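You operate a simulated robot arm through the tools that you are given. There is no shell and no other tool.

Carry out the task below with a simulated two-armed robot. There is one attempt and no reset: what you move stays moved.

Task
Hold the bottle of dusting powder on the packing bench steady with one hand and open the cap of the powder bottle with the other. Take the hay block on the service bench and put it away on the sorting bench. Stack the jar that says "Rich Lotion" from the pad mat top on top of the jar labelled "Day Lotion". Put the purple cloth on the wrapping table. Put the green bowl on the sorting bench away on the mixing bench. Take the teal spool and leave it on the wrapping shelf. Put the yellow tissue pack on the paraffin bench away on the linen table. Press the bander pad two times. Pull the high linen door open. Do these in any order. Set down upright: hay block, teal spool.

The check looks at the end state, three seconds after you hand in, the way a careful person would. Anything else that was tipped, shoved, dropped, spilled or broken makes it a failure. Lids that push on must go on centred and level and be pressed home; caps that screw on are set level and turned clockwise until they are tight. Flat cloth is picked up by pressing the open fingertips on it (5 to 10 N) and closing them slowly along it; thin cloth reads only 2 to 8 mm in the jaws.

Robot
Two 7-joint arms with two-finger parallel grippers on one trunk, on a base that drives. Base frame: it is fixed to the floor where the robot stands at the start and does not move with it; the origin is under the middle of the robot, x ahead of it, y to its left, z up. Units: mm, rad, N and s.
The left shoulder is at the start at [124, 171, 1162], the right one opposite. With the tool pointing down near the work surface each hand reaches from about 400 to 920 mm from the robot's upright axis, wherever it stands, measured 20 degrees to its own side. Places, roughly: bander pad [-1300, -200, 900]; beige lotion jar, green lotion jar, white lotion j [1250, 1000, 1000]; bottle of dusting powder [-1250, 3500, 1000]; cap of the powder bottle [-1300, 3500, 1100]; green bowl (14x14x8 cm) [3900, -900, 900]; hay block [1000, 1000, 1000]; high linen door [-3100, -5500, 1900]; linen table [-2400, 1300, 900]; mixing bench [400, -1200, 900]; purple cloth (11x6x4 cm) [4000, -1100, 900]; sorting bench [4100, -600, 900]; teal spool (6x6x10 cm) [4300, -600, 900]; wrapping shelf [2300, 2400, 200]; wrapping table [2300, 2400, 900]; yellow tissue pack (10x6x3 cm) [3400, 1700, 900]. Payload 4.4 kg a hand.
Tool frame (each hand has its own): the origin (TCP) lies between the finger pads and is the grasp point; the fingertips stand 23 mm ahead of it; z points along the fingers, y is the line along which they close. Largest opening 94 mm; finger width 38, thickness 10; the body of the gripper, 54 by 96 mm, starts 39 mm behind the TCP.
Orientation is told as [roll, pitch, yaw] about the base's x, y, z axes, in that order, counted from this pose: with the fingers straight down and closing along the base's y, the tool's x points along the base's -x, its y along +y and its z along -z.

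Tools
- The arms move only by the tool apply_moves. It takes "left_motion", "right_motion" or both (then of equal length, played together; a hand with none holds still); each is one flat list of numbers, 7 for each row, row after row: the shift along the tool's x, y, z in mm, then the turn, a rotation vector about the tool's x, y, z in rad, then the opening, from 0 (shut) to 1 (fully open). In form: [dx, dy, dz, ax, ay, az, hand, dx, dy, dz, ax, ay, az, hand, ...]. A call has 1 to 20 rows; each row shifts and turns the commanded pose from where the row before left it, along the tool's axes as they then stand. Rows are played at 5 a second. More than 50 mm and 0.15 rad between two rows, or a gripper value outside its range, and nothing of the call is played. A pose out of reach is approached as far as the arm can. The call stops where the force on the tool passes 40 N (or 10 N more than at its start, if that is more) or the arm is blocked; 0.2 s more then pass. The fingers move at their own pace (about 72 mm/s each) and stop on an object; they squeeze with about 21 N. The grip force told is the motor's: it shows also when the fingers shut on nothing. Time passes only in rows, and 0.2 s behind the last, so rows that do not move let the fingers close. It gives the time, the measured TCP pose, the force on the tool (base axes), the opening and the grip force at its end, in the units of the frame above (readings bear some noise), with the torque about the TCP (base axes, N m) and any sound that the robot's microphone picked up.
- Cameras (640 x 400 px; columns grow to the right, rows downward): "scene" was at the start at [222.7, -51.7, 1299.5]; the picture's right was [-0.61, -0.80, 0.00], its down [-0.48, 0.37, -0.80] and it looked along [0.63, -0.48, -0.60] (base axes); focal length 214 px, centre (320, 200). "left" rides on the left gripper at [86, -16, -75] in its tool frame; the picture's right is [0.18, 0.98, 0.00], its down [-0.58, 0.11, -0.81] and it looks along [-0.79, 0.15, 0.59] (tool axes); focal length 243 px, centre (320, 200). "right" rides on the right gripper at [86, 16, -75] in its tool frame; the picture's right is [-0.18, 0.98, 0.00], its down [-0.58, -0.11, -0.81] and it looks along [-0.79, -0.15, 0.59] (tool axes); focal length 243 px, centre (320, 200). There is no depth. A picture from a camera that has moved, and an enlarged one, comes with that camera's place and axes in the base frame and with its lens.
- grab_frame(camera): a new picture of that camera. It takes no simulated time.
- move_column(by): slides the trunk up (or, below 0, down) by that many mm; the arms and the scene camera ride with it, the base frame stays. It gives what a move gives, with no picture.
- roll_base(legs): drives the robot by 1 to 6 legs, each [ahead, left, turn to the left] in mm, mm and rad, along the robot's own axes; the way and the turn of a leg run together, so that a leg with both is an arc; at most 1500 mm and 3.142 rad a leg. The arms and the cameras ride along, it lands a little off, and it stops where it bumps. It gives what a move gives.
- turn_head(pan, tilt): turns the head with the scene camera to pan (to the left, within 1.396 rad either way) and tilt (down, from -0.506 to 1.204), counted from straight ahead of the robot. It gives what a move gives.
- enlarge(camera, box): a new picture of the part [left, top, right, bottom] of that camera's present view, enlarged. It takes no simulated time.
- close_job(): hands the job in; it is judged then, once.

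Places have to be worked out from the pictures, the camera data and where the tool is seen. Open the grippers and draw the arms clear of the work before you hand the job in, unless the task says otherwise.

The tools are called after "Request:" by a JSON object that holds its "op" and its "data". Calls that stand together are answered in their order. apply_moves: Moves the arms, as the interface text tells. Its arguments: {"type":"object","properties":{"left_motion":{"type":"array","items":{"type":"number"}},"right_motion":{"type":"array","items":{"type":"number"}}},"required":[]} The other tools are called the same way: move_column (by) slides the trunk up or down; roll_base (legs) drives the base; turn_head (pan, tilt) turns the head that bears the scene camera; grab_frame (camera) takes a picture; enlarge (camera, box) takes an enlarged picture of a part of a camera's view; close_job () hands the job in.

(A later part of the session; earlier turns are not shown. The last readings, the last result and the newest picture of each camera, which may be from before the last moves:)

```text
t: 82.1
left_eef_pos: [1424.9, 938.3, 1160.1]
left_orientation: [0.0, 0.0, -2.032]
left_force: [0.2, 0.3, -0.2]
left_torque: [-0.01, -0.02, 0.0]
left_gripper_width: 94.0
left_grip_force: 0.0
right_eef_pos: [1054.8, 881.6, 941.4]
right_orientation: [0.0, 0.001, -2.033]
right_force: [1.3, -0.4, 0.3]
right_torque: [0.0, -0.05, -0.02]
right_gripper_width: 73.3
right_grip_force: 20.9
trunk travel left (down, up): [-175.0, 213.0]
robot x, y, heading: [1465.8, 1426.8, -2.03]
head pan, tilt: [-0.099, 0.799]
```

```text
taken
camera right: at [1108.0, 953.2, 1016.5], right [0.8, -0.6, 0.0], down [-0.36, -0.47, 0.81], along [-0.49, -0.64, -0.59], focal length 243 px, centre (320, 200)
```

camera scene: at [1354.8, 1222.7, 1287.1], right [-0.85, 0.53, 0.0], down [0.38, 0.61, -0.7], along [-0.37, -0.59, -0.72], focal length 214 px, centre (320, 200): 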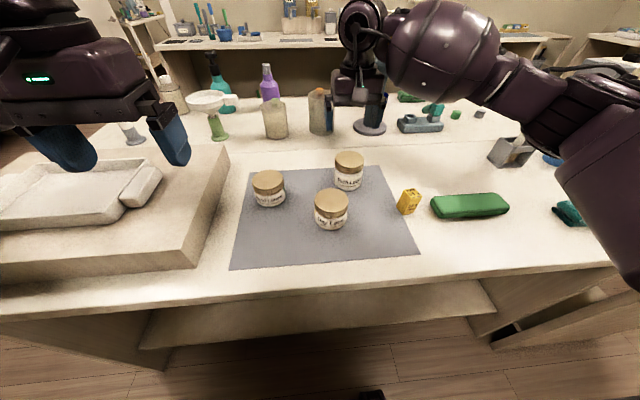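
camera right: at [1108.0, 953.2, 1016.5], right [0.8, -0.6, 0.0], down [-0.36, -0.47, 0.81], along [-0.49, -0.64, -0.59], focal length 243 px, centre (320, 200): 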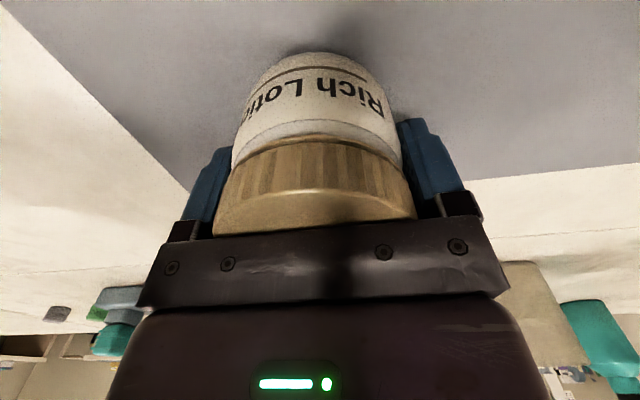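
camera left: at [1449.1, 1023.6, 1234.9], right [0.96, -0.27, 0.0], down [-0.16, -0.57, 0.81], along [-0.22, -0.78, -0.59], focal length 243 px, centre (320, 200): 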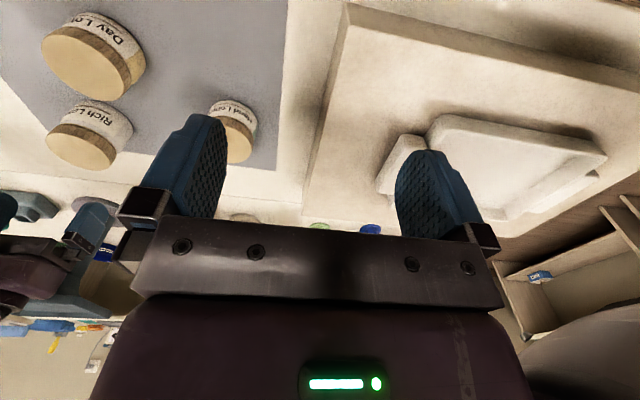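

Gripped (73.3 mm wide, 21 N). I lift the jar straight up ~110 mm and look from all cameras.

Request:
{"op": "apply_moves", "data": {"right_motion": [0, 0, -20, 0, 0, 0, 0.5, 0, 0, -30, 0, 0, 0, 0.5, 0, 0, -30, 0, 0, 0, 0.5, 0, 0, -30, 0, 0, 0, 0.5, 0, 0, 0, 0, 0, 0, 0.5]}}

Request:
{"op": "grab_frame", "data": {"camera": "right"}}

Request:
{"op": "grab_frame", "data": {"camera": "scene"}}

Request:
{"op": "grab_frame", "data": {"camera": "left"}}

```text
t: 83.3
left_eef_pos: [1424.6, 937.1, 1159.0]
left_orientation: [0.0, 0.0, -2.034]
left_force: [-0.2, 0.1, -0.8]
left_torque: [0.01, 0.02, 0.03]
left_gripper_width: 94.4
left_grip_force: 0.0
right_eef_pos: [1054.8, 881.5, 1050.5]
right_orientation: [0.001, 0.002, -2.034]
right_force: [0.6, 0.3, -1.8]
right_torque: [-0.03, -0.01, -0.01]
right_gripper_width: 73.3
right_grip_force: 21.2
trunk travel left (down, up): [-175.0, 213.0]
robot x, y, heading: [1465.0, 1427.7, -2.035]
head pan, tilt: [-0.099, 0.799]
```

```text
taken
camera right: at [1107.9, 953.1, 1126.5], right [0.8, -0.6, 0.0], down [-0.36, -0.47, 0.81], along [-0.49, -0.64, -0.59], focal length 243 px, centre (320, 200)
```

right: 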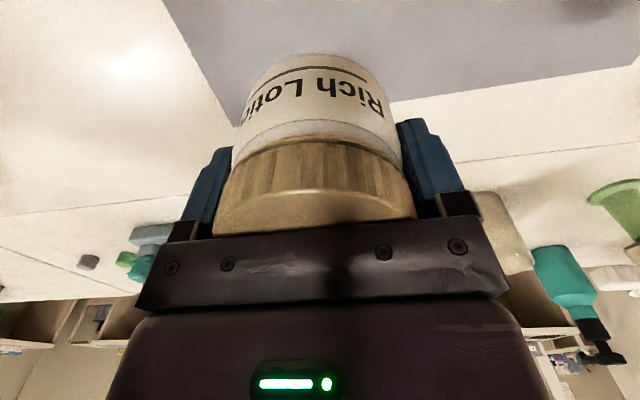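

```text
taken
camera scene: at [1354.0, 1221.8, 1286.6], right [-0.85, 0.53, 0.0], down [0.38, 0.61, -0.7], along [-0.37, -0.59, -0.72], focal length 214 px, centre (320, 200)
```

scene: 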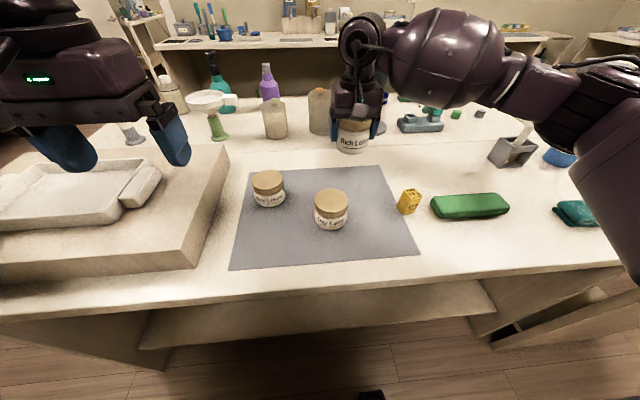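

```text
taken
camera left: at [1448.3, 1022.6, 1234.2], right [0.96, -0.27, 0.0], down [-0.16, -0.57, 0.81], along [-0.22, -0.78, -0.59], focal length 243 px, centre (320, 200)
```

left: 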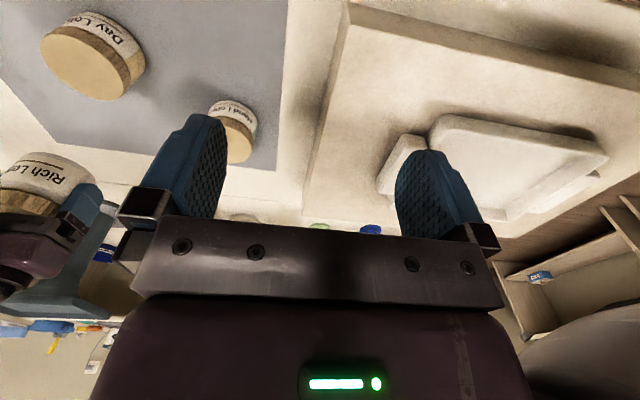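

Jar lifted cleanly. I zoom to measure the held jar's height and the Day jar's lid more carefully.

Request:
{"op": "enlarge", "data": {"camera": "scene", "box": [300, 80, 400, 160]}}

Request:
{"op": "enlarge", "data": {"camera": "scene", "box": [280, 170, 380, 250]}}

Request:
{"op": "enlarge", "data": {"camera": "left", "box": [0, 0, 160, 120]}}

```text
5.00 times, centred on (350, 120) of scene
camera zoom: at [1354.0, 1221.8, 1286.6], right [-0.85, 0.53, 0.0], down [0.38, 0.61, -0.7], along [-0.37, -0.59, -0.72], focal length 1072 px, centre (170, 600)
```

zoom: 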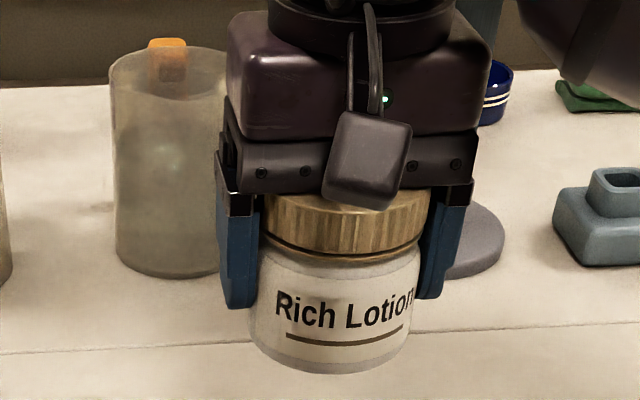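

```text
5.00 times, centred on (330, 210) of scene
camera zoom: at [1354.0, 1221.8, 1286.6], right [-0.85, 0.53, 0.0], down [0.38, 0.61, -0.7], along [-0.37, -0.59, -0.72], focal length 1072 px, centre (270, 150)
```

zoom: 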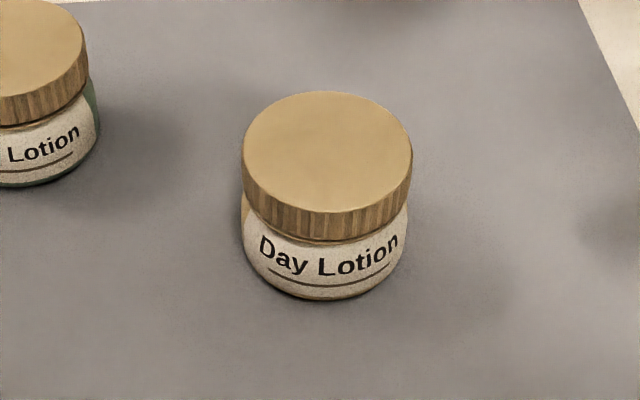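

```text
3.33 times, centred on (80, 60) of left
camera zoom: at [1448.3, 1022.6, 1234.2], right [0.96, -0.27, 0.0], down [-0.16, -0.57, 0.81], along [-0.22, -0.78, -0.59], focal length 809 px, centre (1120, 667)
```

zoom: 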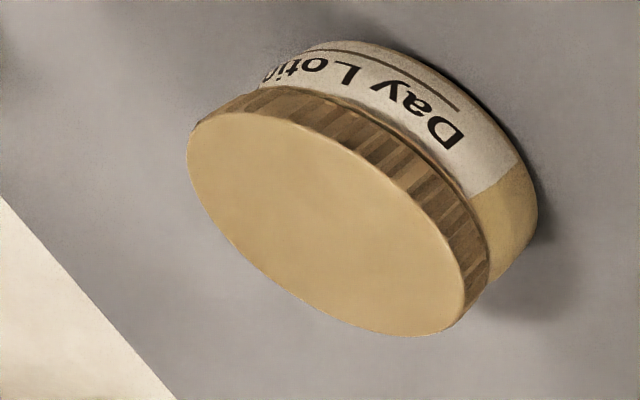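

The Rich jar bottom is ~41 mm below the TCP (mat z≈900); Day jar is shorter with lid top z≈955 at ≈[1166,967]. I carry the jar over it at safe height and check alignment.

Request:
{"op": "apply_moves", "data": {"right_motion": [31.5, 15.3, 0, 0, 0, 0, 0.5, 31.5, 15.3, 0, 0, 0, 0, 0.5, 31.5, 15.3, 0, 0, 0, 0, 0.5, 31.5, 15.3, 0, 0, 0, 0, 0.5, 0, 0, 18, 0, 0, 0, 0.5, 0, 0, 0, 0, 0, 0, 0.5]}}

Request:
{"op": "grab_frame", "data": {"camera": "right"}}

Request:
{"op": "enlarge", "data": {"camera": "scene", "box": [260, 130, 400, 242]}}

Request:
{"op": "enlarge", "data": {"camera": "left", "box": [0, 0, 160, 120]}}

```text
t: 84.7
left_eef_pos: [1425.2, 938.8, 1159.8]
left_orientation: [0.001, 0.0, -2.031]
left_force: [-0.1, -0.1, 0.1]
left_torque: [-0.02, -0.04, 0.02]
left_gripper_width: 94.1
left_grip_force: 0.0
right_eef_pos: [1164.6, 967.2, 1034.0]
right_orientation: [0.0, 0.002, -2.033]
right_force: [-0.7, -0.5, -2.5]
right_torque: [-0.02, -0.05, -0.02]
right_gripper_width: 73.3
right_grip_force: 21.2
trunk travel left (down, up): [-175.0, 213.0]
robot x, y, heading: [1464.3, 1430.1, -2.029]
head pan, tilt: [-0.099, 0.799]
```

```text
taken
camera right: at [1218.0, 1038.6, 1108.7], right [0.8, -0.6, 0.0], down [-0.36, -0.47, 0.81], along [-0.49, -0.64, -0.59], focal length 243 px, centre (320, 200)
```

right: 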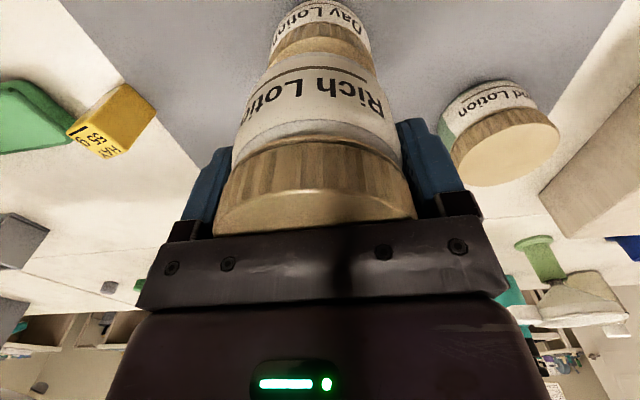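

```text
3.57 times, centred on (330, 186) of scene
camera zoom: at [1354.7, 1222.5, 1287.0], right [-0.85, 0.53, 0.0], down [0.38, 0.61, -0.7], along [-0.37, -0.59, -0.72], focal length 766 px, centre (284, 250)
```

zoom: 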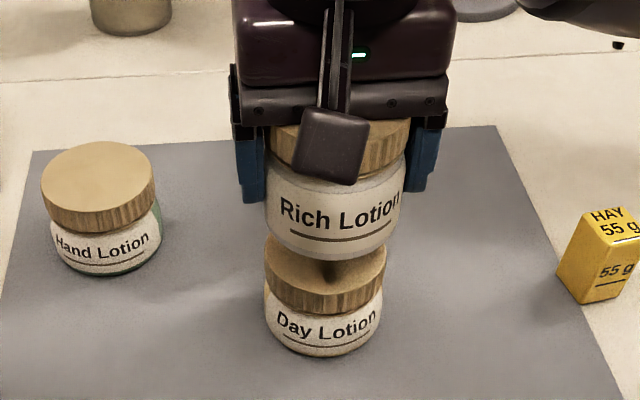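

```text
3.33 times, centred on (80, 60) of left
camera zoom: at [1449.0, 1023.4, 1234.8], right [0.96, -0.27, 0.0], down [-0.16, -0.57, 0.81], along [-0.22, -0.78, -0.59], focal length 809 px, centre (1120, 667)
```

zoom: 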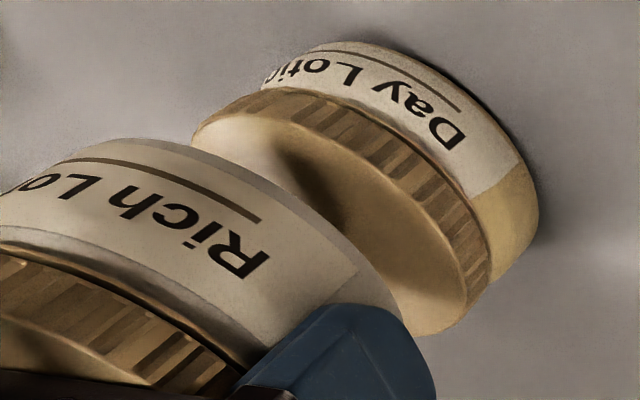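

Lateral alignment is good within ~3 mm. I zoom the right camera to measure the fore-aft offset of the Day jar.

Request:
{"op": "enlarge", "data": {"camera": "right", "box": [230, 0, 430, 120]}}

```text
3.20 times, centred on (330, 60) of right
camera zoom: at [1218.0, 1038.6, 1108.7], right [0.8, -0.6, 0.0], down [-0.36, -0.47, 0.81], along [-0.49, -0.64, -0.59], focal length 776 px, centre (288, 648)
```

zoom: 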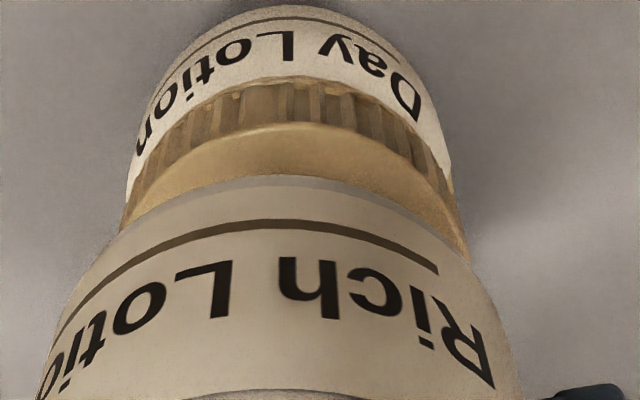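

Day jar is ~5–6 mm further away and ~2 mm to my left relative to the held jar. I correct and descend to just above contact.

Request:
{"op": "apply_moves", "data": {"right_motion": [-6, 2, 0, 0, 0, 0, 0.5, 0, 0, 12, 0, 0, 0, 0.5, 0, 0, 10, 0, 0, 0, 0.5, 0, 0, 0, 0, 0, 0, 0.5]}}

Request:
{"op": "enlarge", "data": {"camera": "right", "box": [230, 0, 430, 120]}}

Request:
{"op": "enlarge", "data": {"camera": "scene", "box": [280, 140, 380, 240]}}

Request:
{"op": "enlarge", "data": {"camera": "left", "box": [0, 0, 160, 120]}}

```text
t: 85.7
left_eef_pos: [1424.6, 937.6, 1159.6]
left_orientation: [-0.001, 0.001, -2.034]
left_force: [-0.6, 0.1, -0.6]
left_torque: [-0.03, 0.02, 0.03]
left_gripper_width: 93.9
left_grip_force: 0.0
right_eef_pos: [1163.1, 962.0, 1011.4]
right_orientation: [-0.001, 0.0, -2.032]
right_force: [-0.3, -0.8, -2.0]
right_torque: [-0.01, 0.0, 0.02]
right_gripper_width: 73.4
right_grip_force: 21.1
trunk travel left (down, up): [-175.0, 213.0]
robot x, y, heading: [1461.5, 1427.7, -2.035]
head pan, tilt: [-0.099, 0.799]
```

```text
3.20 times, centred on (330, 60) of right
camera zoom: at [1216.2, 1033.4, 1086.7], right [0.8, -0.6, 0.0], down [-0.36, -0.47, 0.81], along [-0.49, -0.64, -0.59], focal length 776 px, centre (288, 648)
```

zoom: 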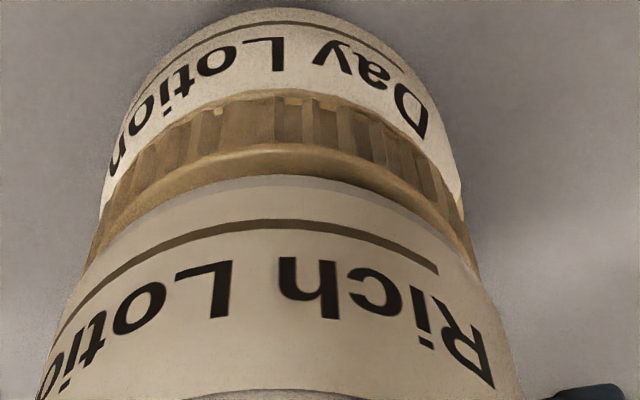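

```text
4.00 times, centred on (330, 190) of scene
camera zoom: at [1354.3, 1222.3, 1286.9], right [-0.85, 0.53, 0.0], down [0.38, 0.61, -0.7], along [-0.37, -0.59, -0.72], focal length 858 px, centre (280, 240)
```

zoom: 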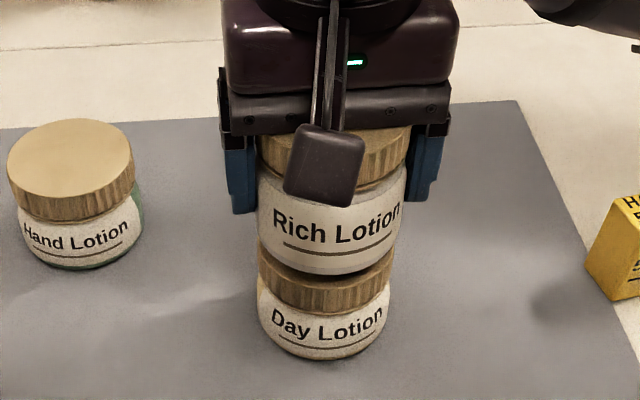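

```text
3.33 times, centred on (80, 60) of left
camera zoom: at [1448.6, 1023.2, 1234.6], right [0.96, -0.27, 0.0], down [-0.16, -0.57, 0.81], along [-0.22, -0.78, -0.59], focal length 809 px, centre (1120, 667)
```

zoom: 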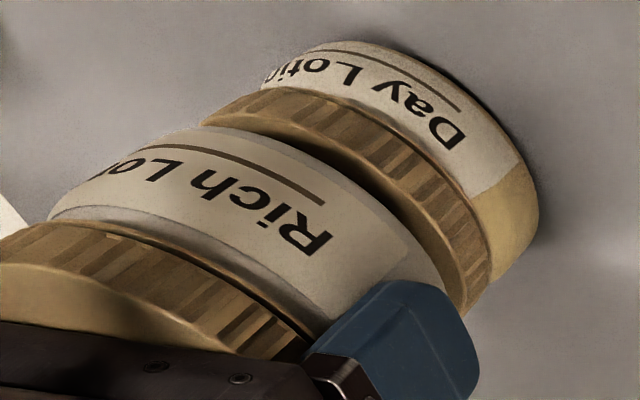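

Alignment now within ~2 mm from all three views. I lower gently in small steps, watching the force.

Request:
{"op": "apply_moves", "data": {"right_motion": [0, 0, 3, 0, 0, 0, 0.5, 0, 0, 3, 0, 0, 0, 0.5, 0, 0, 2, 0, 0, 0, 0.5, 0, 0, 0, 0, 0, 0, 0.5]}}

Request:
{"op": "apply_moves", "data": {"right_motion": [0, 0, 2, 0, 0, 0, 0.5, 0, 0, 1, 0, 0, 0, 0.5, 0, 0, 0, 0, 0, 0, 0.5]}}

```text
t: 86.7
left_eef_pos: [1424.6, 938.6, 1160.5]
left_orientation: [0.001, 0.0, -2.035]
left_force: [0.8, -0.7, 0.1]
left_torque: [-0.02, 0.02, 0.0]
left_gripper_width: 93.8
left_grip_force: 0.1
right_eef_pos: [1161.9, 960.4, 1004.2]
right_orientation: [0.0, 0.0, -2.035]
right_force: [0.2, -0.2, -1.3]
right_torque: [0.01, -0.01, 0.02]
right_gripper_width: 73.3
right_grip_force: 21.0
trunk travel left (down, up): [-175.0, 213.0]
robot x, y, heading: [1464.9, 1425.4, -2.032]
head pan, tilt: [-0.099, 0.799]
```

```text
t: 87.5
left_eef_pos: [1424.8, 939.3, 1160.2]
left_orientation: [0.001, -0.002, -2.035]
left_force: [0.1, 0.3, -0.5]
left_torque: [-0.02, -0.01, 0.0]
left_gripper_width: 94.0
left_grip_force: 0.0
right_eef_pos: [1163.2, 961.0, 1002.5]
right_orientation: [0.0, -0.002, -2.033]
right_force: [-2.5, -1.0, 18.6]
right_torque: [0.18, 0.2, -0.01]
right_gripper_width: 73.7
right_grip_force: 20.8
trunk travel left (down, up): [-175.0, 213.0]
robot x, y, heading: [1467.3, 1426.7, -2.033]
head pan, tilt: [-0.099, 0.799]
```

Contact felt (about 19 N). I relieve 1 mm and check the pictures before opening.

Request:
{"op": "apply_moves", "data": {"right_motion": [0, 0, -1.2, 0, 0, 0, 0.5, 0, 0, 0, 0, 0, 0, 0.5]}}

Request:
{"op": "enlarge", "data": {"camera": "scene", "box": [280, 140, 380, 240]}}

Request:
{"op": "enlarge", "data": {"camera": "right", "box": [230, 0, 430, 120]}}

Request:
{"op": "enlarge", "data": {"camera": "left", "box": [0, 0, 160, 120]}}

```text
t: 88.1
left_eef_pos: [1425.2, 937.1, 1159.9]
left_orientation: [0.001, 0.0, -2.029]
left_force: [0.3, -0.2, -0.4]
left_torque: [0.01, -0.02, -0.02]
left_gripper_width: 94.0
left_grip_force: 0.0
right_eef_pos: [1162.6, 961.7, 1003.6]
right_orientation: [-0.001, -0.002, -2.033]
right_force: [-3.7, -6.1, 15.8]
right_torque: [-0.26, 0.21, 0.05]
right_gripper_width: 73.1
right_grip_force: 20.9
trunk travel left (down, up): [-175.0, 213.0]
robot x, y, heading: [1463.0, 1427.2, -2.031]
head pan, tilt: [-0.099, 0.799]
```

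```text
4.00 times, centred on (330, 190) of scene
camera zoom: at [1354.7, 1222.7, 1287.0], right [-0.85, 0.53, 0.0], down [0.38, 0.61, -0.7], along [-0.37, -0.59, -0.72], focal length 858 px, centre (280, 240)
```

zoom: 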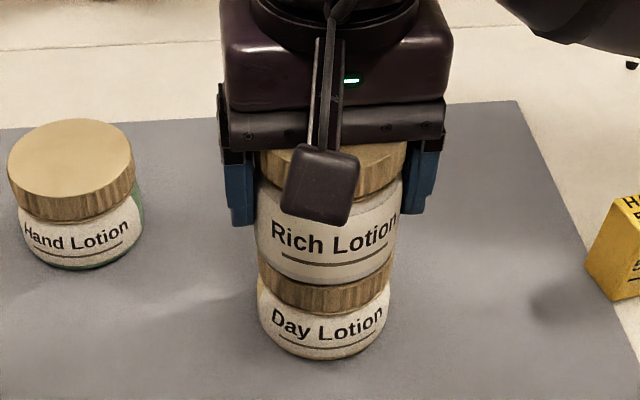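

```text
3.20 times, centred on (330, 60) of right
camera zoom: at [1216.8, 1032.6, 1077.3], right [0.8, -0.6, 0.0], down [-0.36, -0.47, 0.81], along [-0.49, -0.64, -0.59], focal length 776 px, centre (288, 648)
```

zoom: 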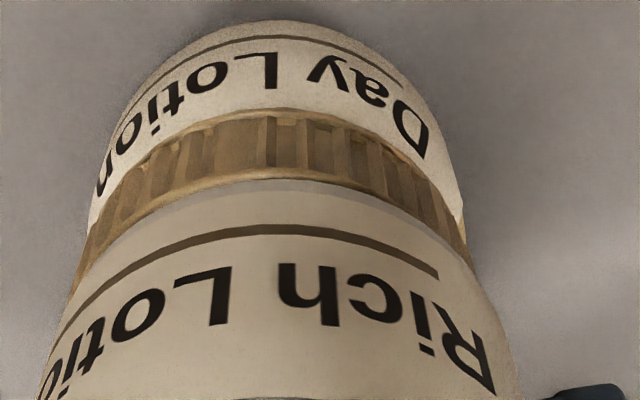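

```text
3.33 times, centred on (80, 60) of left
camera zoom: at [1449.0, 1023.6, 1234.8], right [0.96, -0.27, 0.0], down [-0.16, -0.57, 0.81], along [-0.22, -0.78, -0.59], focal length 809 px, centre (1120, 667)
```

zoom: 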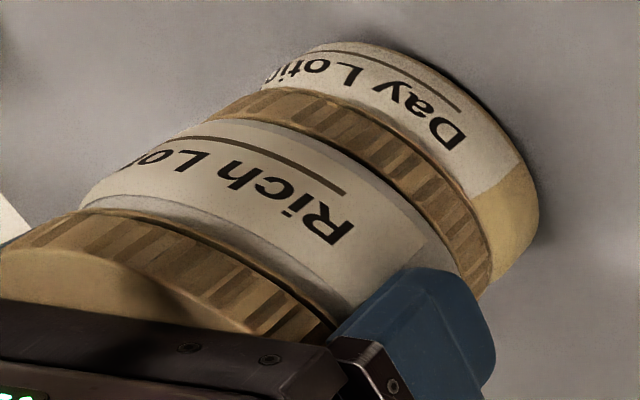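

Seated and centred. I relieve a bit more to bring the force near zero, then open the fingers slowly.

Request:
{"op": "apply_moves", "data": {"right_motion": [0, 0, -1, 0, 0, 0, 0.5, 0, 0, 0, 0, 0, 0, 0.5]}}

Request:
{"op": "apply_moves", "data": {"right_motion": [0, 0, -0.5, 0, 0, 0, 0.5, 0, 0, 0, 0, 0, 0, 0.5]}}

```text
t: 88.7
left_eef_pos: [1424.1, 938.5, 1160.1]
left_orientation: [0.0, 0.0, -2.034]
left_force: [0.1, 0.2, 0.3]
left_torque: [-0.02, 0.0, 0.02]
left_gripper_width: 93.8
left_grip_force: 0.1
right_eef_pos: [1163.0, 961.2, 1003.4]
right_orientation: [0.0, -0.001, -2.032]
right_force: [-3.1, -2.8, 11.7]
right_torque: [-0.3, 0.17, -0.03]
right_gripper_width: 73.4
right_grip_force: 20.7
trunk travel left (down, up): [-175.0, 213.0]
robot x, y, heading: [1461.1, 1426.2, -2.032]
head pan, tilt: [-0.099, 0.799]
```

```text
t: 89.3
left_eef_pos: [1425.0, 938.7, 1159.8]
left_orientation: [-0.001, 0.0, -2.032]
left_force: [0.2, -0.5, -0.2]
left_torque: [-0.03, -0.01, 0.0]
left_gripper_width: 94.0
left_grip_force: 0.1
right_eef_pos: [1163.6, 960.5, 1003.2]
right_orientation: [0.0, 0.002, -2.031]
right_force: [-1.6, 0.2, 3.8]
right_torque: [-0.09, 0.07, -0.04]
right_gripper_width: 73.5
right_grip_force: 21.7
trunk travel left (down, up): [-175.0, 213.0]
robot x, y, heading: [1464.2, 1426.4, -2.029]
head pan, tilt: [-0.099, 0.799]
```

Force is small. Opening slowly.

Request:
{"op": "apply_moves", "data": {"right_motion": [0, 0, 0, 0, 0, 0, 0.79, 0, 0, 0, 0, 0, 0, 0.82, 0, 0, 0, 0, 0, 0, 0.88, 0, 0, 0, 0, 0, 0, 1, 0, 0, 0, 0, 0, 0, 1]}}

Request:
{"op": "enlarge", "data": {"camera": "scene", "box": [280, 140, 380, 240]}}

Request:
{"op": "grab_frame", "data": {"camera": "right"}}

```text
t: 90.5
left_eef_pos: [1423.8, 938.7, 1160.2]
left_orientation: [-0.001, -0.001, -2.033]
left_force: [-0.2, -0.1, -0.1]
left_torque: [-0.02, -0.02, -0.03]
left_gripper_width: 94.1
left_grip_force: 0.1
right_eef_pos: [1162.8, 959.6, 1003.5]
right_orientation: [-0.001, 0.0, -2.032]
right_force: [-0.8, 0.0, 0.9]
right_torque: [-0.01, 0.02, -0.02]
right_gripper_width: 94.0
right_grip_force: 0.1
trunk travel left (down, up): [-175.0, 213.0]
robot x, y, heading: [1461.9, 1423.5, -2.032]
head pan, tilt: [-0.099, 0.799]
```

```text
4.00 times, centred on (330, 190) of scene
camera zoom: at [1354.4, 1222.3, 1286.9], right [-0.85, 0.53, 0.0], down [0.38, 0.61, -0.7], along [-0.37, -0.59, -0.72], focal length 858 px, centre (280, 240)
```

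zoom: 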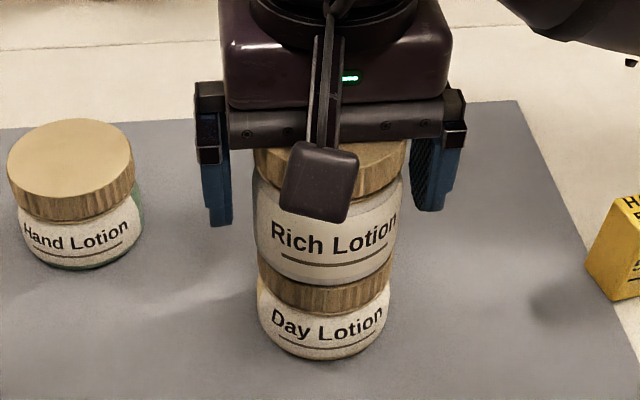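

```text
taken
camera right: at [1216.8, 1031.8, 1078.1], right [0.8, -0.6, 0.0], down [-0.36, -0.47, 0.81], along [-0.49, -0.64, -0.59], focal length 243 px, centre (320, 200)
```

right: 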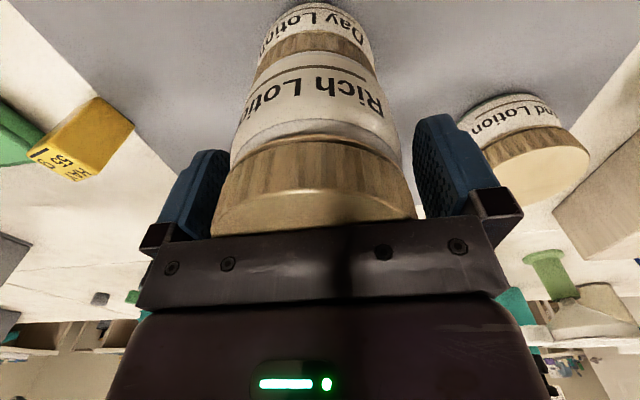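

Jar released and standing. I raise the right hand straight up clear of the stack and inspect.

Request:
{"op": "apply_moves", "data": {"right_motion": [0, 0, -10, 0, 0, 0, 1, 0, 0, -30, 0, 0, 0, 1, 0, 0, -40, 0, 0, 0, 1, 0, 0, -40, 0, 0, 0, 1, 0, 0, 0, 0, 0, 0, 1]}}

Request:
{"op": "grab_frame", "data": {"camera": "right"}}

Request:
{"op": "enlarge", "data": {"camera": "scene", "box": [260, 120, 440, 250]}}

```text
t: 91.7
left_eef_pos: [1424.6, 938.1, 1159.4]
left_orientation: [0.0, 0.0, -2.032]
left_force: [-0.6, 0.0, 0.8]
left_torque: [-0.02, -0.02, -0.03]
left_gripper_width: 94.1
left_grip_force: 0.0
right_eef_pos: [1162.4, 961.4, 1123.7]
right_orientation: [0.001, 0.002, -2.034]
right_force: [0.1, -0.1, -0.9]
right_torque: [0.0, -0.02, 0.01]
right_gripper_width: 94.2
right_grip_force: 0.2
trunk travel left (down, up): [-175.0, 213.0]
robot x, y, heading: [1469.7, 1426.3, -2.034]
head pan, tilt: [-0.099, 0.799]
```

```text
taken
camera right: at [1217.0, 1032.4, 1198.8], right [0.8, -0.6, 0.0], down [-0.36, -0.47, 0.81], along [-0.49, -0.64, -0.59], focal length 243 px, centre (320, 200)
```

right: 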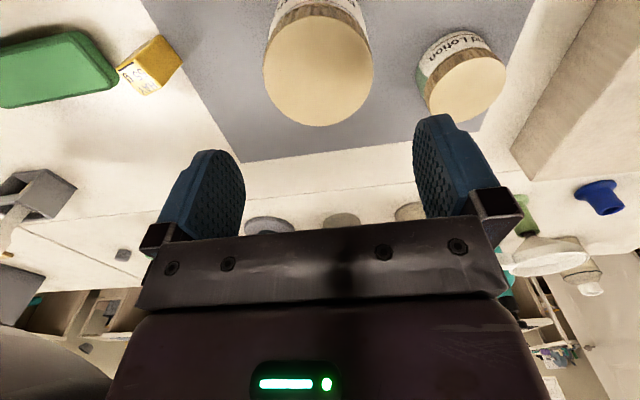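

```text
3.08 times, centred on (350, 185) of scene
camera zoom: at [1354.0, 1221.9, 1286.7], right [-0.85, 0.53, 0.0], down [0.38, 0.61, -0.7], along [-0.37, -0.59, -0.72], focal length 660 px, centre (228, 246)
```

zoom: 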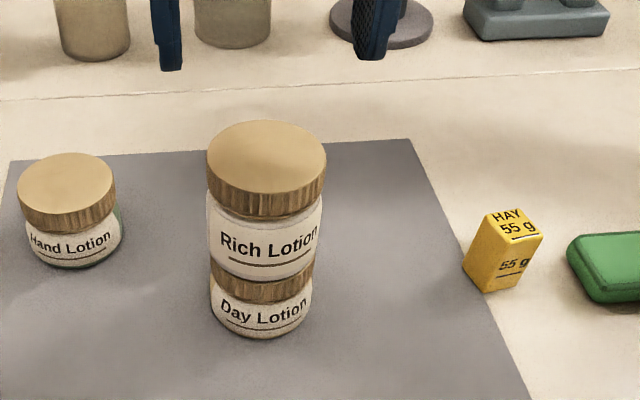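

The stack is good. Now the hay block: I zoom from scene and right cameras for its position and orientation.

Request:
{"op": "enlarge", "data": {"camera": "scene", "box": [380, 170, 440, 220]}}

Request:
{"op": "enlarge", "data": {"camera": "right", "box": [90, 10, 210, 110]}}

```text
8.00 times, centred on (410, 195) of scene
camera zoom: at [1354.0, 1221.9, 1286.7], right [-0.85, 0.53, 0.0], down [0.38, 0.61, -0.7], along [-0.37, -0.59, -0.72], focal length 1716 px, centre (-400, 240)
```

zoom: 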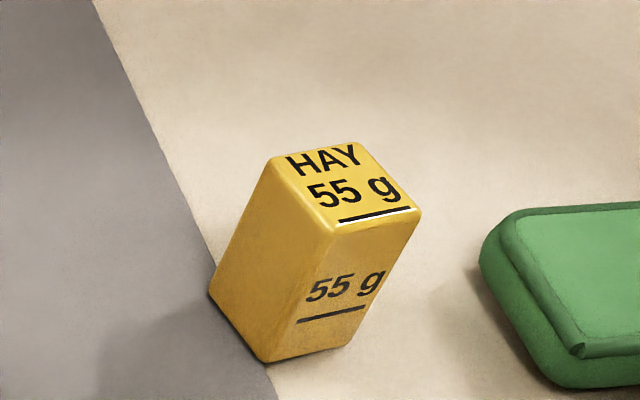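

```text
4.00 times, centred on (150, 60) of right
camera zoom: at [1217.0, 1032.4, 1198.8], right [0.8, -0.6, 0.0], down [-0.36, -0.47, 0.81], along [-0.49, -0.64, -0.59], focal length 970 px, centre (1000, 760)
```

zoom: 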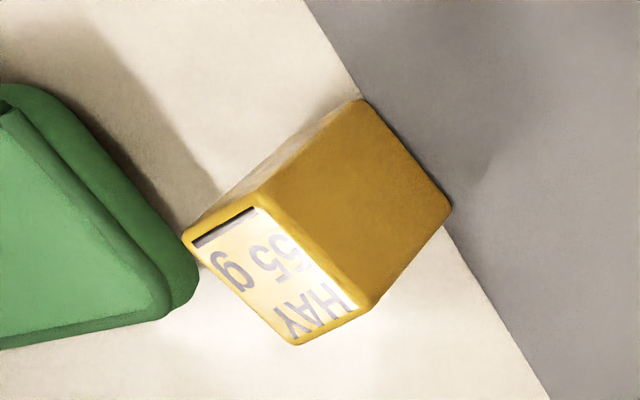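

Hay block ≈ 29×29×54 mm at ≈[996,1040], top z≈954, edges turned ≈-16°. I move the right hand above it, turn to align the jaws with its faces, and narrow the opening to avoid the green item next to it.

Request:
{"op": "apply_moves", "data": {"right_motion": [0, -46, 0, 0, 0, 0, 1, -1, -46, 0, 0, 0, 0, 1, -1, -46, 0, 0, 0, 0, 1, -1, -46, 0, 0, 0, 0, 0.8, 0, 0, 0, 0, 0, -0.09, 0.64, 0, 0, 0, 0, 0, -0.095, 0.64, 0, 0, 45, 0, 0, 0, 0.64, 0, 0, 40, 0, 0, 0, 0.64, 0, 0, 0, 0, 0, 0, 0.64]}}

Request:
{"op": "grab_frame", "data": {"camera": "right"}}

Request:
{"op": "enlarge", "data": {"camera": "scene", "box": [330, 100, 490, 230]}}

```text
t: 93.7
left_eef_pos: [1424.0, 937.7, 1160.1]
left_orientation: [0.0, 0.0, -2.034]
left_force: [0.1, -0.2, 0.1]
left_torque: [-0.02, -0.02, 0.04]
left_gripper_width: 94.2
left_grip_force: 0.0
right_eef_pos: [999.3, 1041.8, 1037.9]
right_orientation: [0.0, 0.001, -1.845]
right_force: [0.9, 0.4, 1.4]
right_torque: [0.0, -0.04, 0.0]
right_gripper_width: 60.2
right_grip_force: 0.0
trunk travel left (down, up): [-175.0, 213.0]
robot x, y, heading: [1463.8, 1427.9, -2.037]
head pan, tilt: [-0.099, 0.799]
```

```text
taken
camera right: at [1040.8, 1121.2, 1112.8], right [0.9, -0.44, 0.0], down [-0.26, -0.53, 0.81], along [-0.36, -0.72, -0.59], focal length 243 px, centre (320, 200)
```

right: 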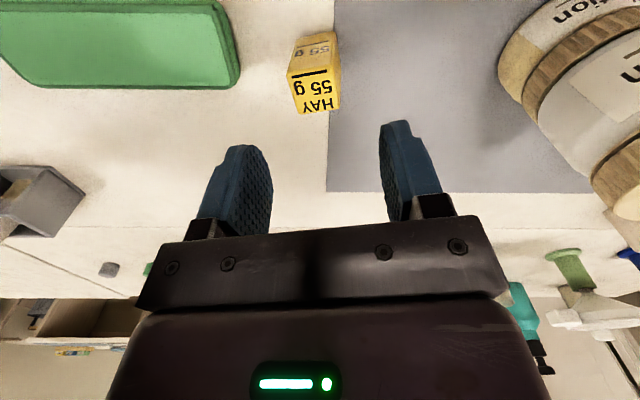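

```text
3.08 times, centred on (410, 165) of scene
camera zoom: at [1354.6, 1222.6, 1287.0], right [-0.85, 0.53, 0.0], down [0.38, 0.61, -0.7], along [-0.37, -0.59, -0.72], focal length 660 px, centre (43, 308)
```

zoom: 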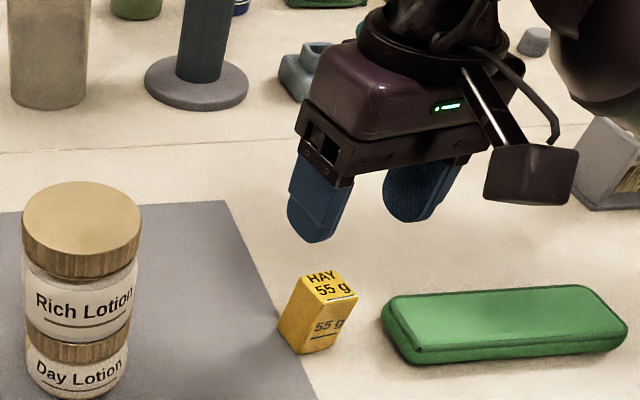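

Small correction of (-4,-4) mm needed; orientation matches. I descend around the block.

Request:
{"op": "apply_moves", "data": {"right_motion": [-4, -4, 0, 0, 0, 0, 0.64, 0, 0, 40, 0, 0, 0, 0.64, 0, 0, 30, 0, 0, 0, 0.64, 0, 0, 0, 0, 0, 0, 0.64]}}

Request:
{"op": "grab_frame", "data": {"camera": "right"}}

Request:
{"op": "enlarge", "data": {"camera": "scene", "box": [330, 100, 490, 230]}}

```text
t: 94.7
left_eef_pos: [1426.5, 939.3, 1160.0]
left_orientation: [0.0, -0.002, -2.033]
left_force: [0.2, -1.0, 0.2]
left_torque: [-0.03, 0.04, 0.02]
left_gripper_width: 94.2
left_grip_force: 0.0
right_eef_pos: [993.1, 1039.1, 968.9]
right_orientation: [-0.001, 0.0, -1.849]
right_force: [0.6, 0.4, -0.1]
right_torque: [-0.01, 0.02, 0.0]
right_gripper_width: 60.0
right_grip_force: 0.1
trunk travel left (down, up): [-175.0, 213.0]
robot x, y, heading: [1463.4, 1425.8, -2.036]
head pan, tilt: [-0.099, 0.799]
```

```text
taken
camera right: at [1033.5, 1119.2, 1043.4], right [0.9, -0.45, 0.0], down [-0.26, -0.53, 0.81], along [-0.36, -0.72, -0.59], focal length 243 px, centre (320, 200)
```

right: 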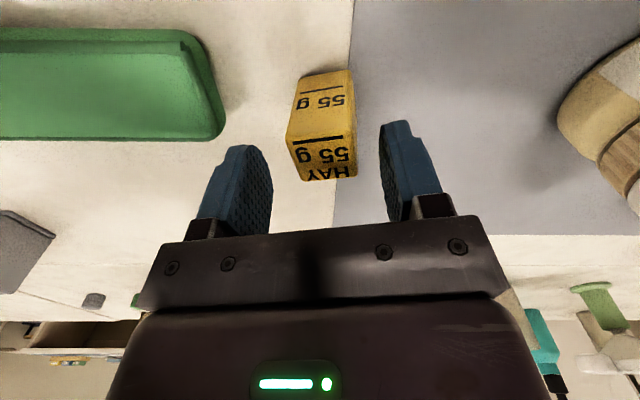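

```text
3.08 times, centred on (410, 165) of scene
camera zoom: at [1354.5, 1222.5, 1287.0], right [-0.85, 0.53, 0.0], down [0.38, 0.61, -0.7], along [-0.37, -0.59, -0.72], focal length 660 px, centre (43, 308)
```

zoom: 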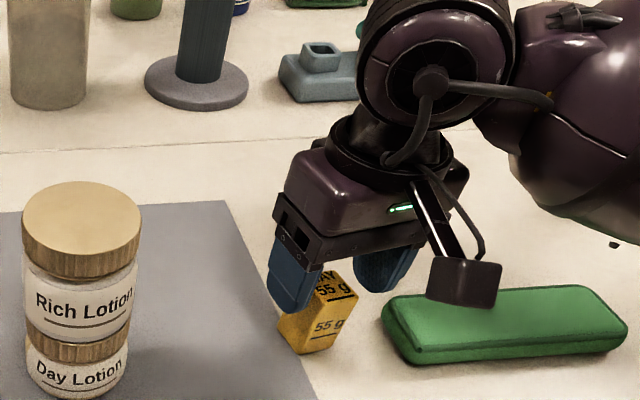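

Centred. I descend to TCP z≈930 and close.

Request:
{"op": "apply_moves", "data": {"right_motion": [0, 1, 20, 0, 0, 0, 0.64, 0, 0, 18, 0, 0, 0, 0.64, 0, 0, 0, 0, 0, 0, 0.5, 0, 0, 0, 0, 0, 0, 0.4, 0, 0, 0, 0, 0, 0, 0.3, 0, 0, 0, 0, 0, 0, 0.1, 0, 0, 0, 0, 0, 0, 0.1, 0, 0, 0, 0, 0, 0, 0.1]}}

Request:
{"op": "grab_frame", "data": {"camera": "right"}}

```text
t: 96.5
left_eef_pos: [1424.5, 938.1, 1159.7]
left_orientation: [0.001, 0.0, -2.033]
left_force: [0.1, -0.5, -0.1]
left_torque: [0.01, -0.01, -0.01]
left_gripper_width: 94.2
left_grip_force: 0.1
right_eef_pos: [994.9, 1038.0, 929.6]
right_orientation: [0.001, 0.001, -1.848]
right_force: [-0.1, -0.5, 1.3]
right_torque: [-0.02, 0.01, 0.0]
right_gripper_width: 31.7
right_grip_force: 20.4
trunk travel left (down, up): [-175.0, 213.0]
robot x, y, heading: [1464.9, 1424.6, -2.028]
head pan, tilt: [-0.099, 0.799]
```

```text
taken
camera right: at [1034.5, 1118.2, 1003.8], right [0.9, -0.45, 0.0], down [-0.26, -0.53, 0.81], along [-0.36, -0.72, -0.59], focal length 243 px, centre (320, 200)
```

right: 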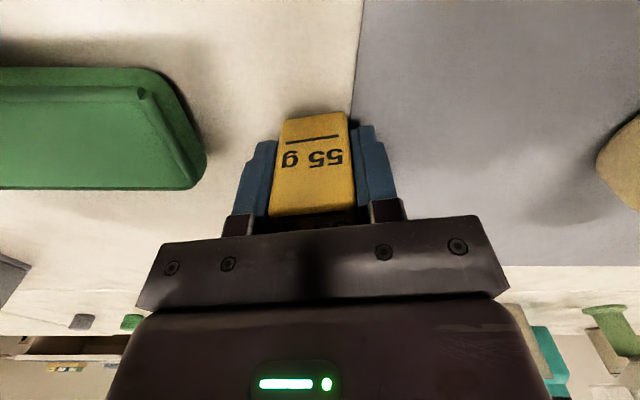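

Gripped (31.7 mm). I lift it well clear and bring the hand back to the carry pose.

Request:
{"op": "apply_moves", "data": {"right_motion": [0, 0, -20, 0, 0, 0, 0.1, 0, 0, -40, 0, 0, 0, 0.1, 0, 0, -45, 0, 0, 0, 0.1, 0, 0, -45, 0, 0, 0, 0.1, 0, 0, -50, 0, 0, 0, 0.1, 0, 0, 0, 0, 0, 0.09, 0.1, 0, 0, 0, 0, 0, 0.095, 0.1, 38, 30, 0, 0, 0, 0, 0.1, 38, 30, 0, 0, 0, 0, 0.1, 38, 30, 0, 0, 0, 0, 0.1, 0, 0, 0, 0, 0, 0, 0.1]}}

Request:
{"op": "grab_frame", "data": {"camera": "right"}}

Request:
{"op": "grab_frame", "data": {"camera": "scene"}}

```text
t: 98.9
left_eef_pos: [1424.2, 937.9, 1159.7]
left_orientation: [0.0, 0.0, -2.035]
left_force: [-0.8, -0.6, -0.5]
left_torque: [-0.02, -0.05, 0.05]
left_gripper_width: 93.8
left_grip_force: 0.2
right_eef_pos: [1127.2, 1099.0, 1131.8]
right_orientation: [0.0, -0.001, -2.033]
right_force: [0.3, -0.7, -0.5]
right_torque: [-0.03, -0.02, 0.01]
right_gripper_width: 31.7
right_grip_force: 21.1
trunk travel left (down, up): [-175.0, 213.0]
robot x, y, heading: [1464.4, 1428.6, -2.034]
head pan, tilt: [-0.099, 0.799]
```

```text
taken
camera right: at [1180.9, 1170.3, 1205.2], right [0.8, -0.6, 0.0], down [-0.36, -0.47, 0.81], along [-0.49, -0.64, -0.59], focal length 243 px, centre (320, 200)
```

right: 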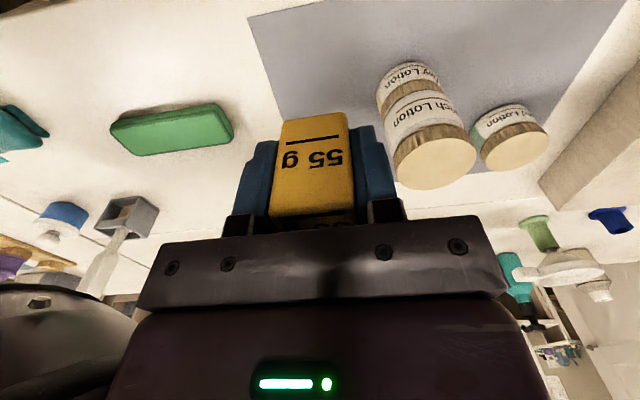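

```text
taken
camera scene: at [1353.7, 1222.6, 1286.8], right [-0.85, 0.53, 0.0], down [0.38, 0.61, -0.7], along [-0.37, -0.59, -0.72], focal length 214 px, centre (320, 200)
```

scene: 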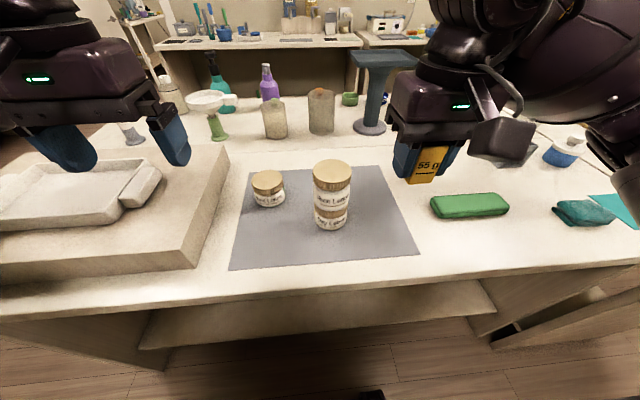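

Everything secure. I back off, turn along the aisle and drive toward the sorting bench.

Request:
{"op": "roll_base", "data": {"legs": [[-250, 0, 0], [0, 0, 1.577], [1150, 0, 0], [1050, 0, 0], [0, -930, 0]]}}

Request:
{"op": "turn_head", "data": {"pan": 0.0, "tilt": 0.5}}

Request:
{"op": "grab_frame", "data": {"camera": "scene"}}

Request:
{"op": "turn_head", "data": {"pan": -0.6, "tilt": 0.5}}

Request:
{"op": "grab_frame", "data": {"camera": "scene"}}

```text
t: 123.2
left_eef_pos: [3698.8, -122.5, 1158.9]
left_orientation: [0.0, 0.001, -0.435]
left_force: [0.4, -0.6, 0.2]
left_torque: [-0.03, 0.0, -0.01]
left_gripper_width: 94.1
left_grip_force: 0.1
right_eef_pos: [3545.0, -423.6, 1130.9]
right_orientation: [-0.001, 0.001, -0.435]
right_force: [-0.1, -0.3, -0.5]
right_torque: [0.02, 0.0, 0.04]
right_gripper_width: 31.6
right_grip_force: 20.8
trunk travel left (down, up): [-175.0, 213.0]
robot x, y, heading: [3204.2, -95.8, -0.439]
head pan, tilt: [-0.099, 0.799]
```

```text
t: 124.0
left_eef_pos: [3696.2, -123.0, 1160.3]
left_orientation: [-0.002, -0.001, -0.434]
left_force: [0.5, -0.2, 0.0]
left_torque: [-0.01, -0.01, -0.03]
left_gripper_width: 94.1
left_grip_force: 0.0
right_eef_pos: [3545.7, -423.8, 1130.7]
right_orientation: [-0.001, -0.001, -0.436]
right_force: [0.8, -0.9, -0.9]
right_torque: [0.02, 0.01, -0.02]
right_gripper_width: 31.5
right_grip_force: 21.4
trunk travel left (down, up): [-175.0, 213.0]
robot x, y, heading: [3207.0, -96.2, -0.439]
head pan, tilt: [0.0, 0.499]
```

```text
taken
camera scene: at [3429.4, -197.9, 1312.8], right [-0.42, -0.91, 0.0], down [-0.43, 0.2, -0.88], along [0.8, -0.37, -0.48], focal length 214 px, centre (320, 200)
```

scene: 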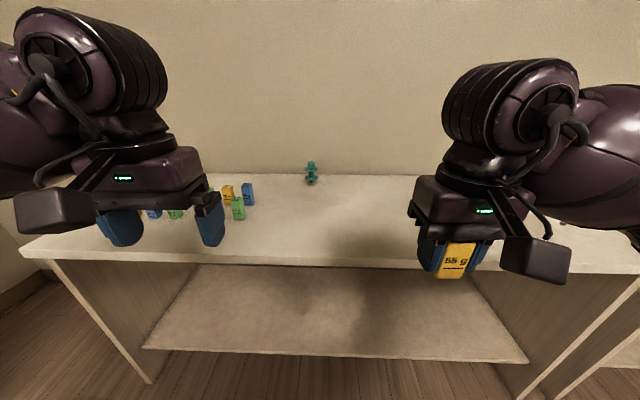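

```text
t: 125.0
left_eef_pos: [3696.5, -121.4, 1160.4]
left_orientation: [-0.001, 0.0, -0.435]
left_force: [0.7, -0.3, 0.8]
left_torque: [-0.02, 0.0, 0.01]
left_gripper_width: 93.8
left_grip_force: 0.1
right_eef_pos: [3544.3, -425.1, 1130.9]
right_orientation: [-0.002, 0.0, -0.434]
right_force: [-0.1, 0.0, 0.1]
right_torque: [0.0, -0.01, 0.02]
right_gripper_width: 31.7
right_grip_force: 21.0
trunk travel left (down, up): [-175.0, 213.0]
robot x, y, heading: [3207.7, -96.6, -0.432]
head pan, tilt: [-0.6, 0.499]
```

```text
taken
camera scene: at [3393.5, -237.8, 1312.8], right [-0.86, -0.51, 0.0], down [-0.24, 0.41, -0.88], along [0.45, -0.75, -0.48], focal length 214 px, centre (320, 200)
```

scene: 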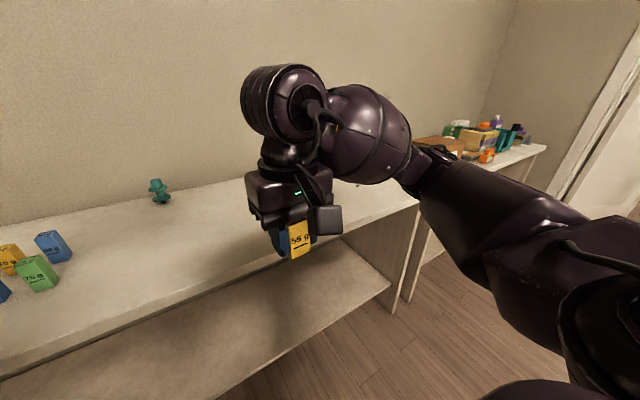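

I'm at the sorting bench. I look at the block group at left and the bowl/cloth at right in detail.

Request:
{"op": "enlarge", "data": {"camera": "scene", "box": [0, 170, 180, 300]}}

Request:
{"op": "grab_frame", "data": {"camera": "left"}}

Request:
{"op": "grab_frame", "data": {"camera": "right"}}

Request:
{"op": "turn_head", "data": {"pan": 0.6, "tilt": 0.6}}

Request:
{"op": "grab_frame", "data": {"camera": "scene"}}

```text
3.08 times, centred on (90, 235) of scene
camera zoom: at [3393.5, -237.8, 1312.8], right [-0.86, -0.51, 0.0], down [-0.24, 0.41, -0.88], along [0.45, -0.75, -0.48], focal length 660 px, centre (1028, 92)
```

zoom: 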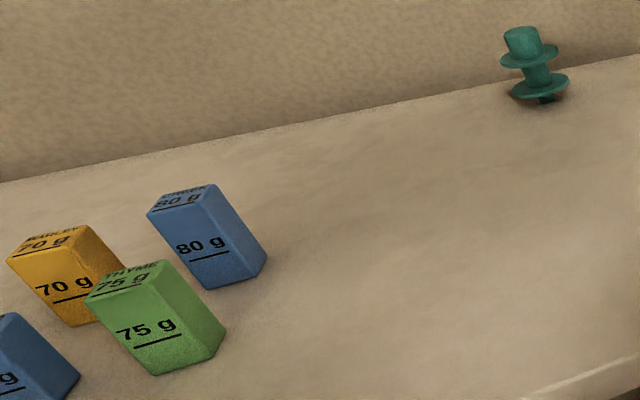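

```text
taken
camera left: at [3611.6, -100.3, 1234.6], right [0.25, 0.97, 0.0], down [0.57, -0.15, 0.81], along [0.78, -0.2, -0.59], focal length 243 px, centre (320, 200)
```

left: 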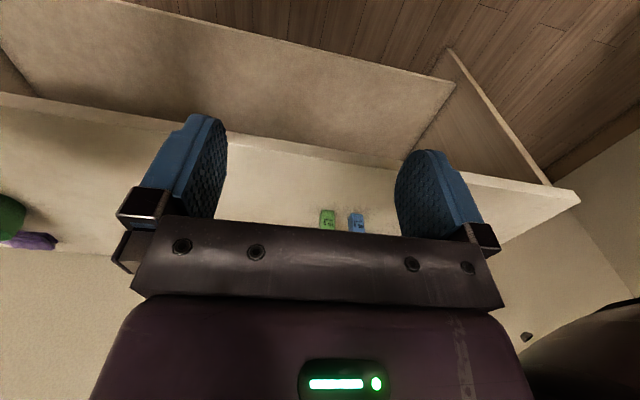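

```text
taken
camera right: at [3473.8, -371.8, 1205.3], right [0.58, 0.81, 0.0], down [0.48, -0.34, 0.81], along [0.66, -0.47, -0.59], focal length 243 px, centre (320, 200)
```

right: 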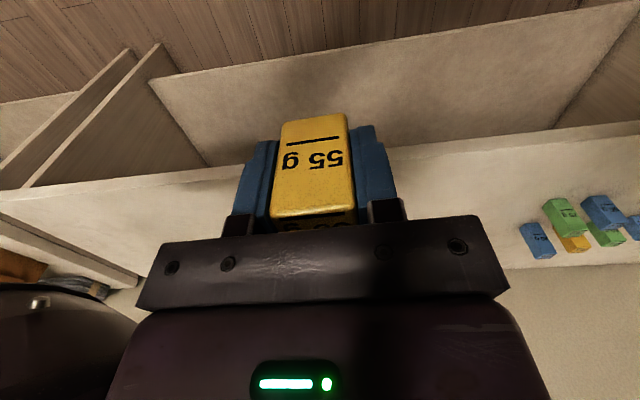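

```text
t: 126.3
left_eef_pos: [3697.1, -122.3, 1160.3]
left_orientation: [-0.001, -0.001, -0.435]
left_force: [0.0, -0.4, 0.7]
left_torque: [-0.01, -0.02, -0.02]
left_gripper_width: 94.2
left_grip_force: 0.0
right_eef_pos: [3543.9, -423.0, 1132.0]
right_orientation: [0.001, 0.001, -0.434]
right_force: [0.5, -0.1, -0.4]
right_torque: [-0.02, 0.02, 0.01]
right_gripper_width: 31.5
right_grip_force: 20.8
trunk travel left (down, up): [-175.0, 213.0]
robot x, y, heading: [3207.3, -94.9, -0.435]
head pan, tilt: [0.6, 0.6]
```

```text
taken
camera scene: at [3434.1, -145.1, 1303.8], right [0.16, -0.99, 0.0], down [-0.56, -0.09, -0.83], along [0.81, 0.14, -0.56], focal length 214 px, centre (320, 200)
```

scene: 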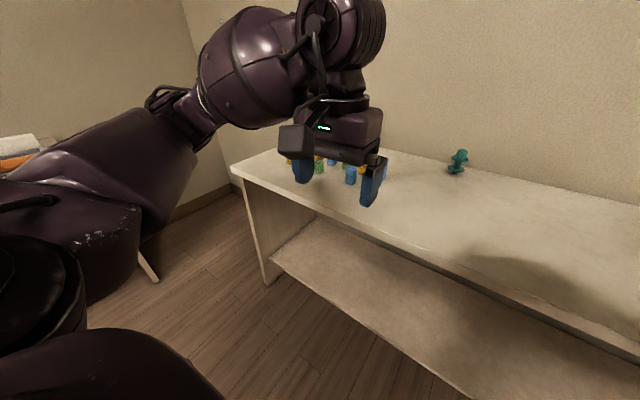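

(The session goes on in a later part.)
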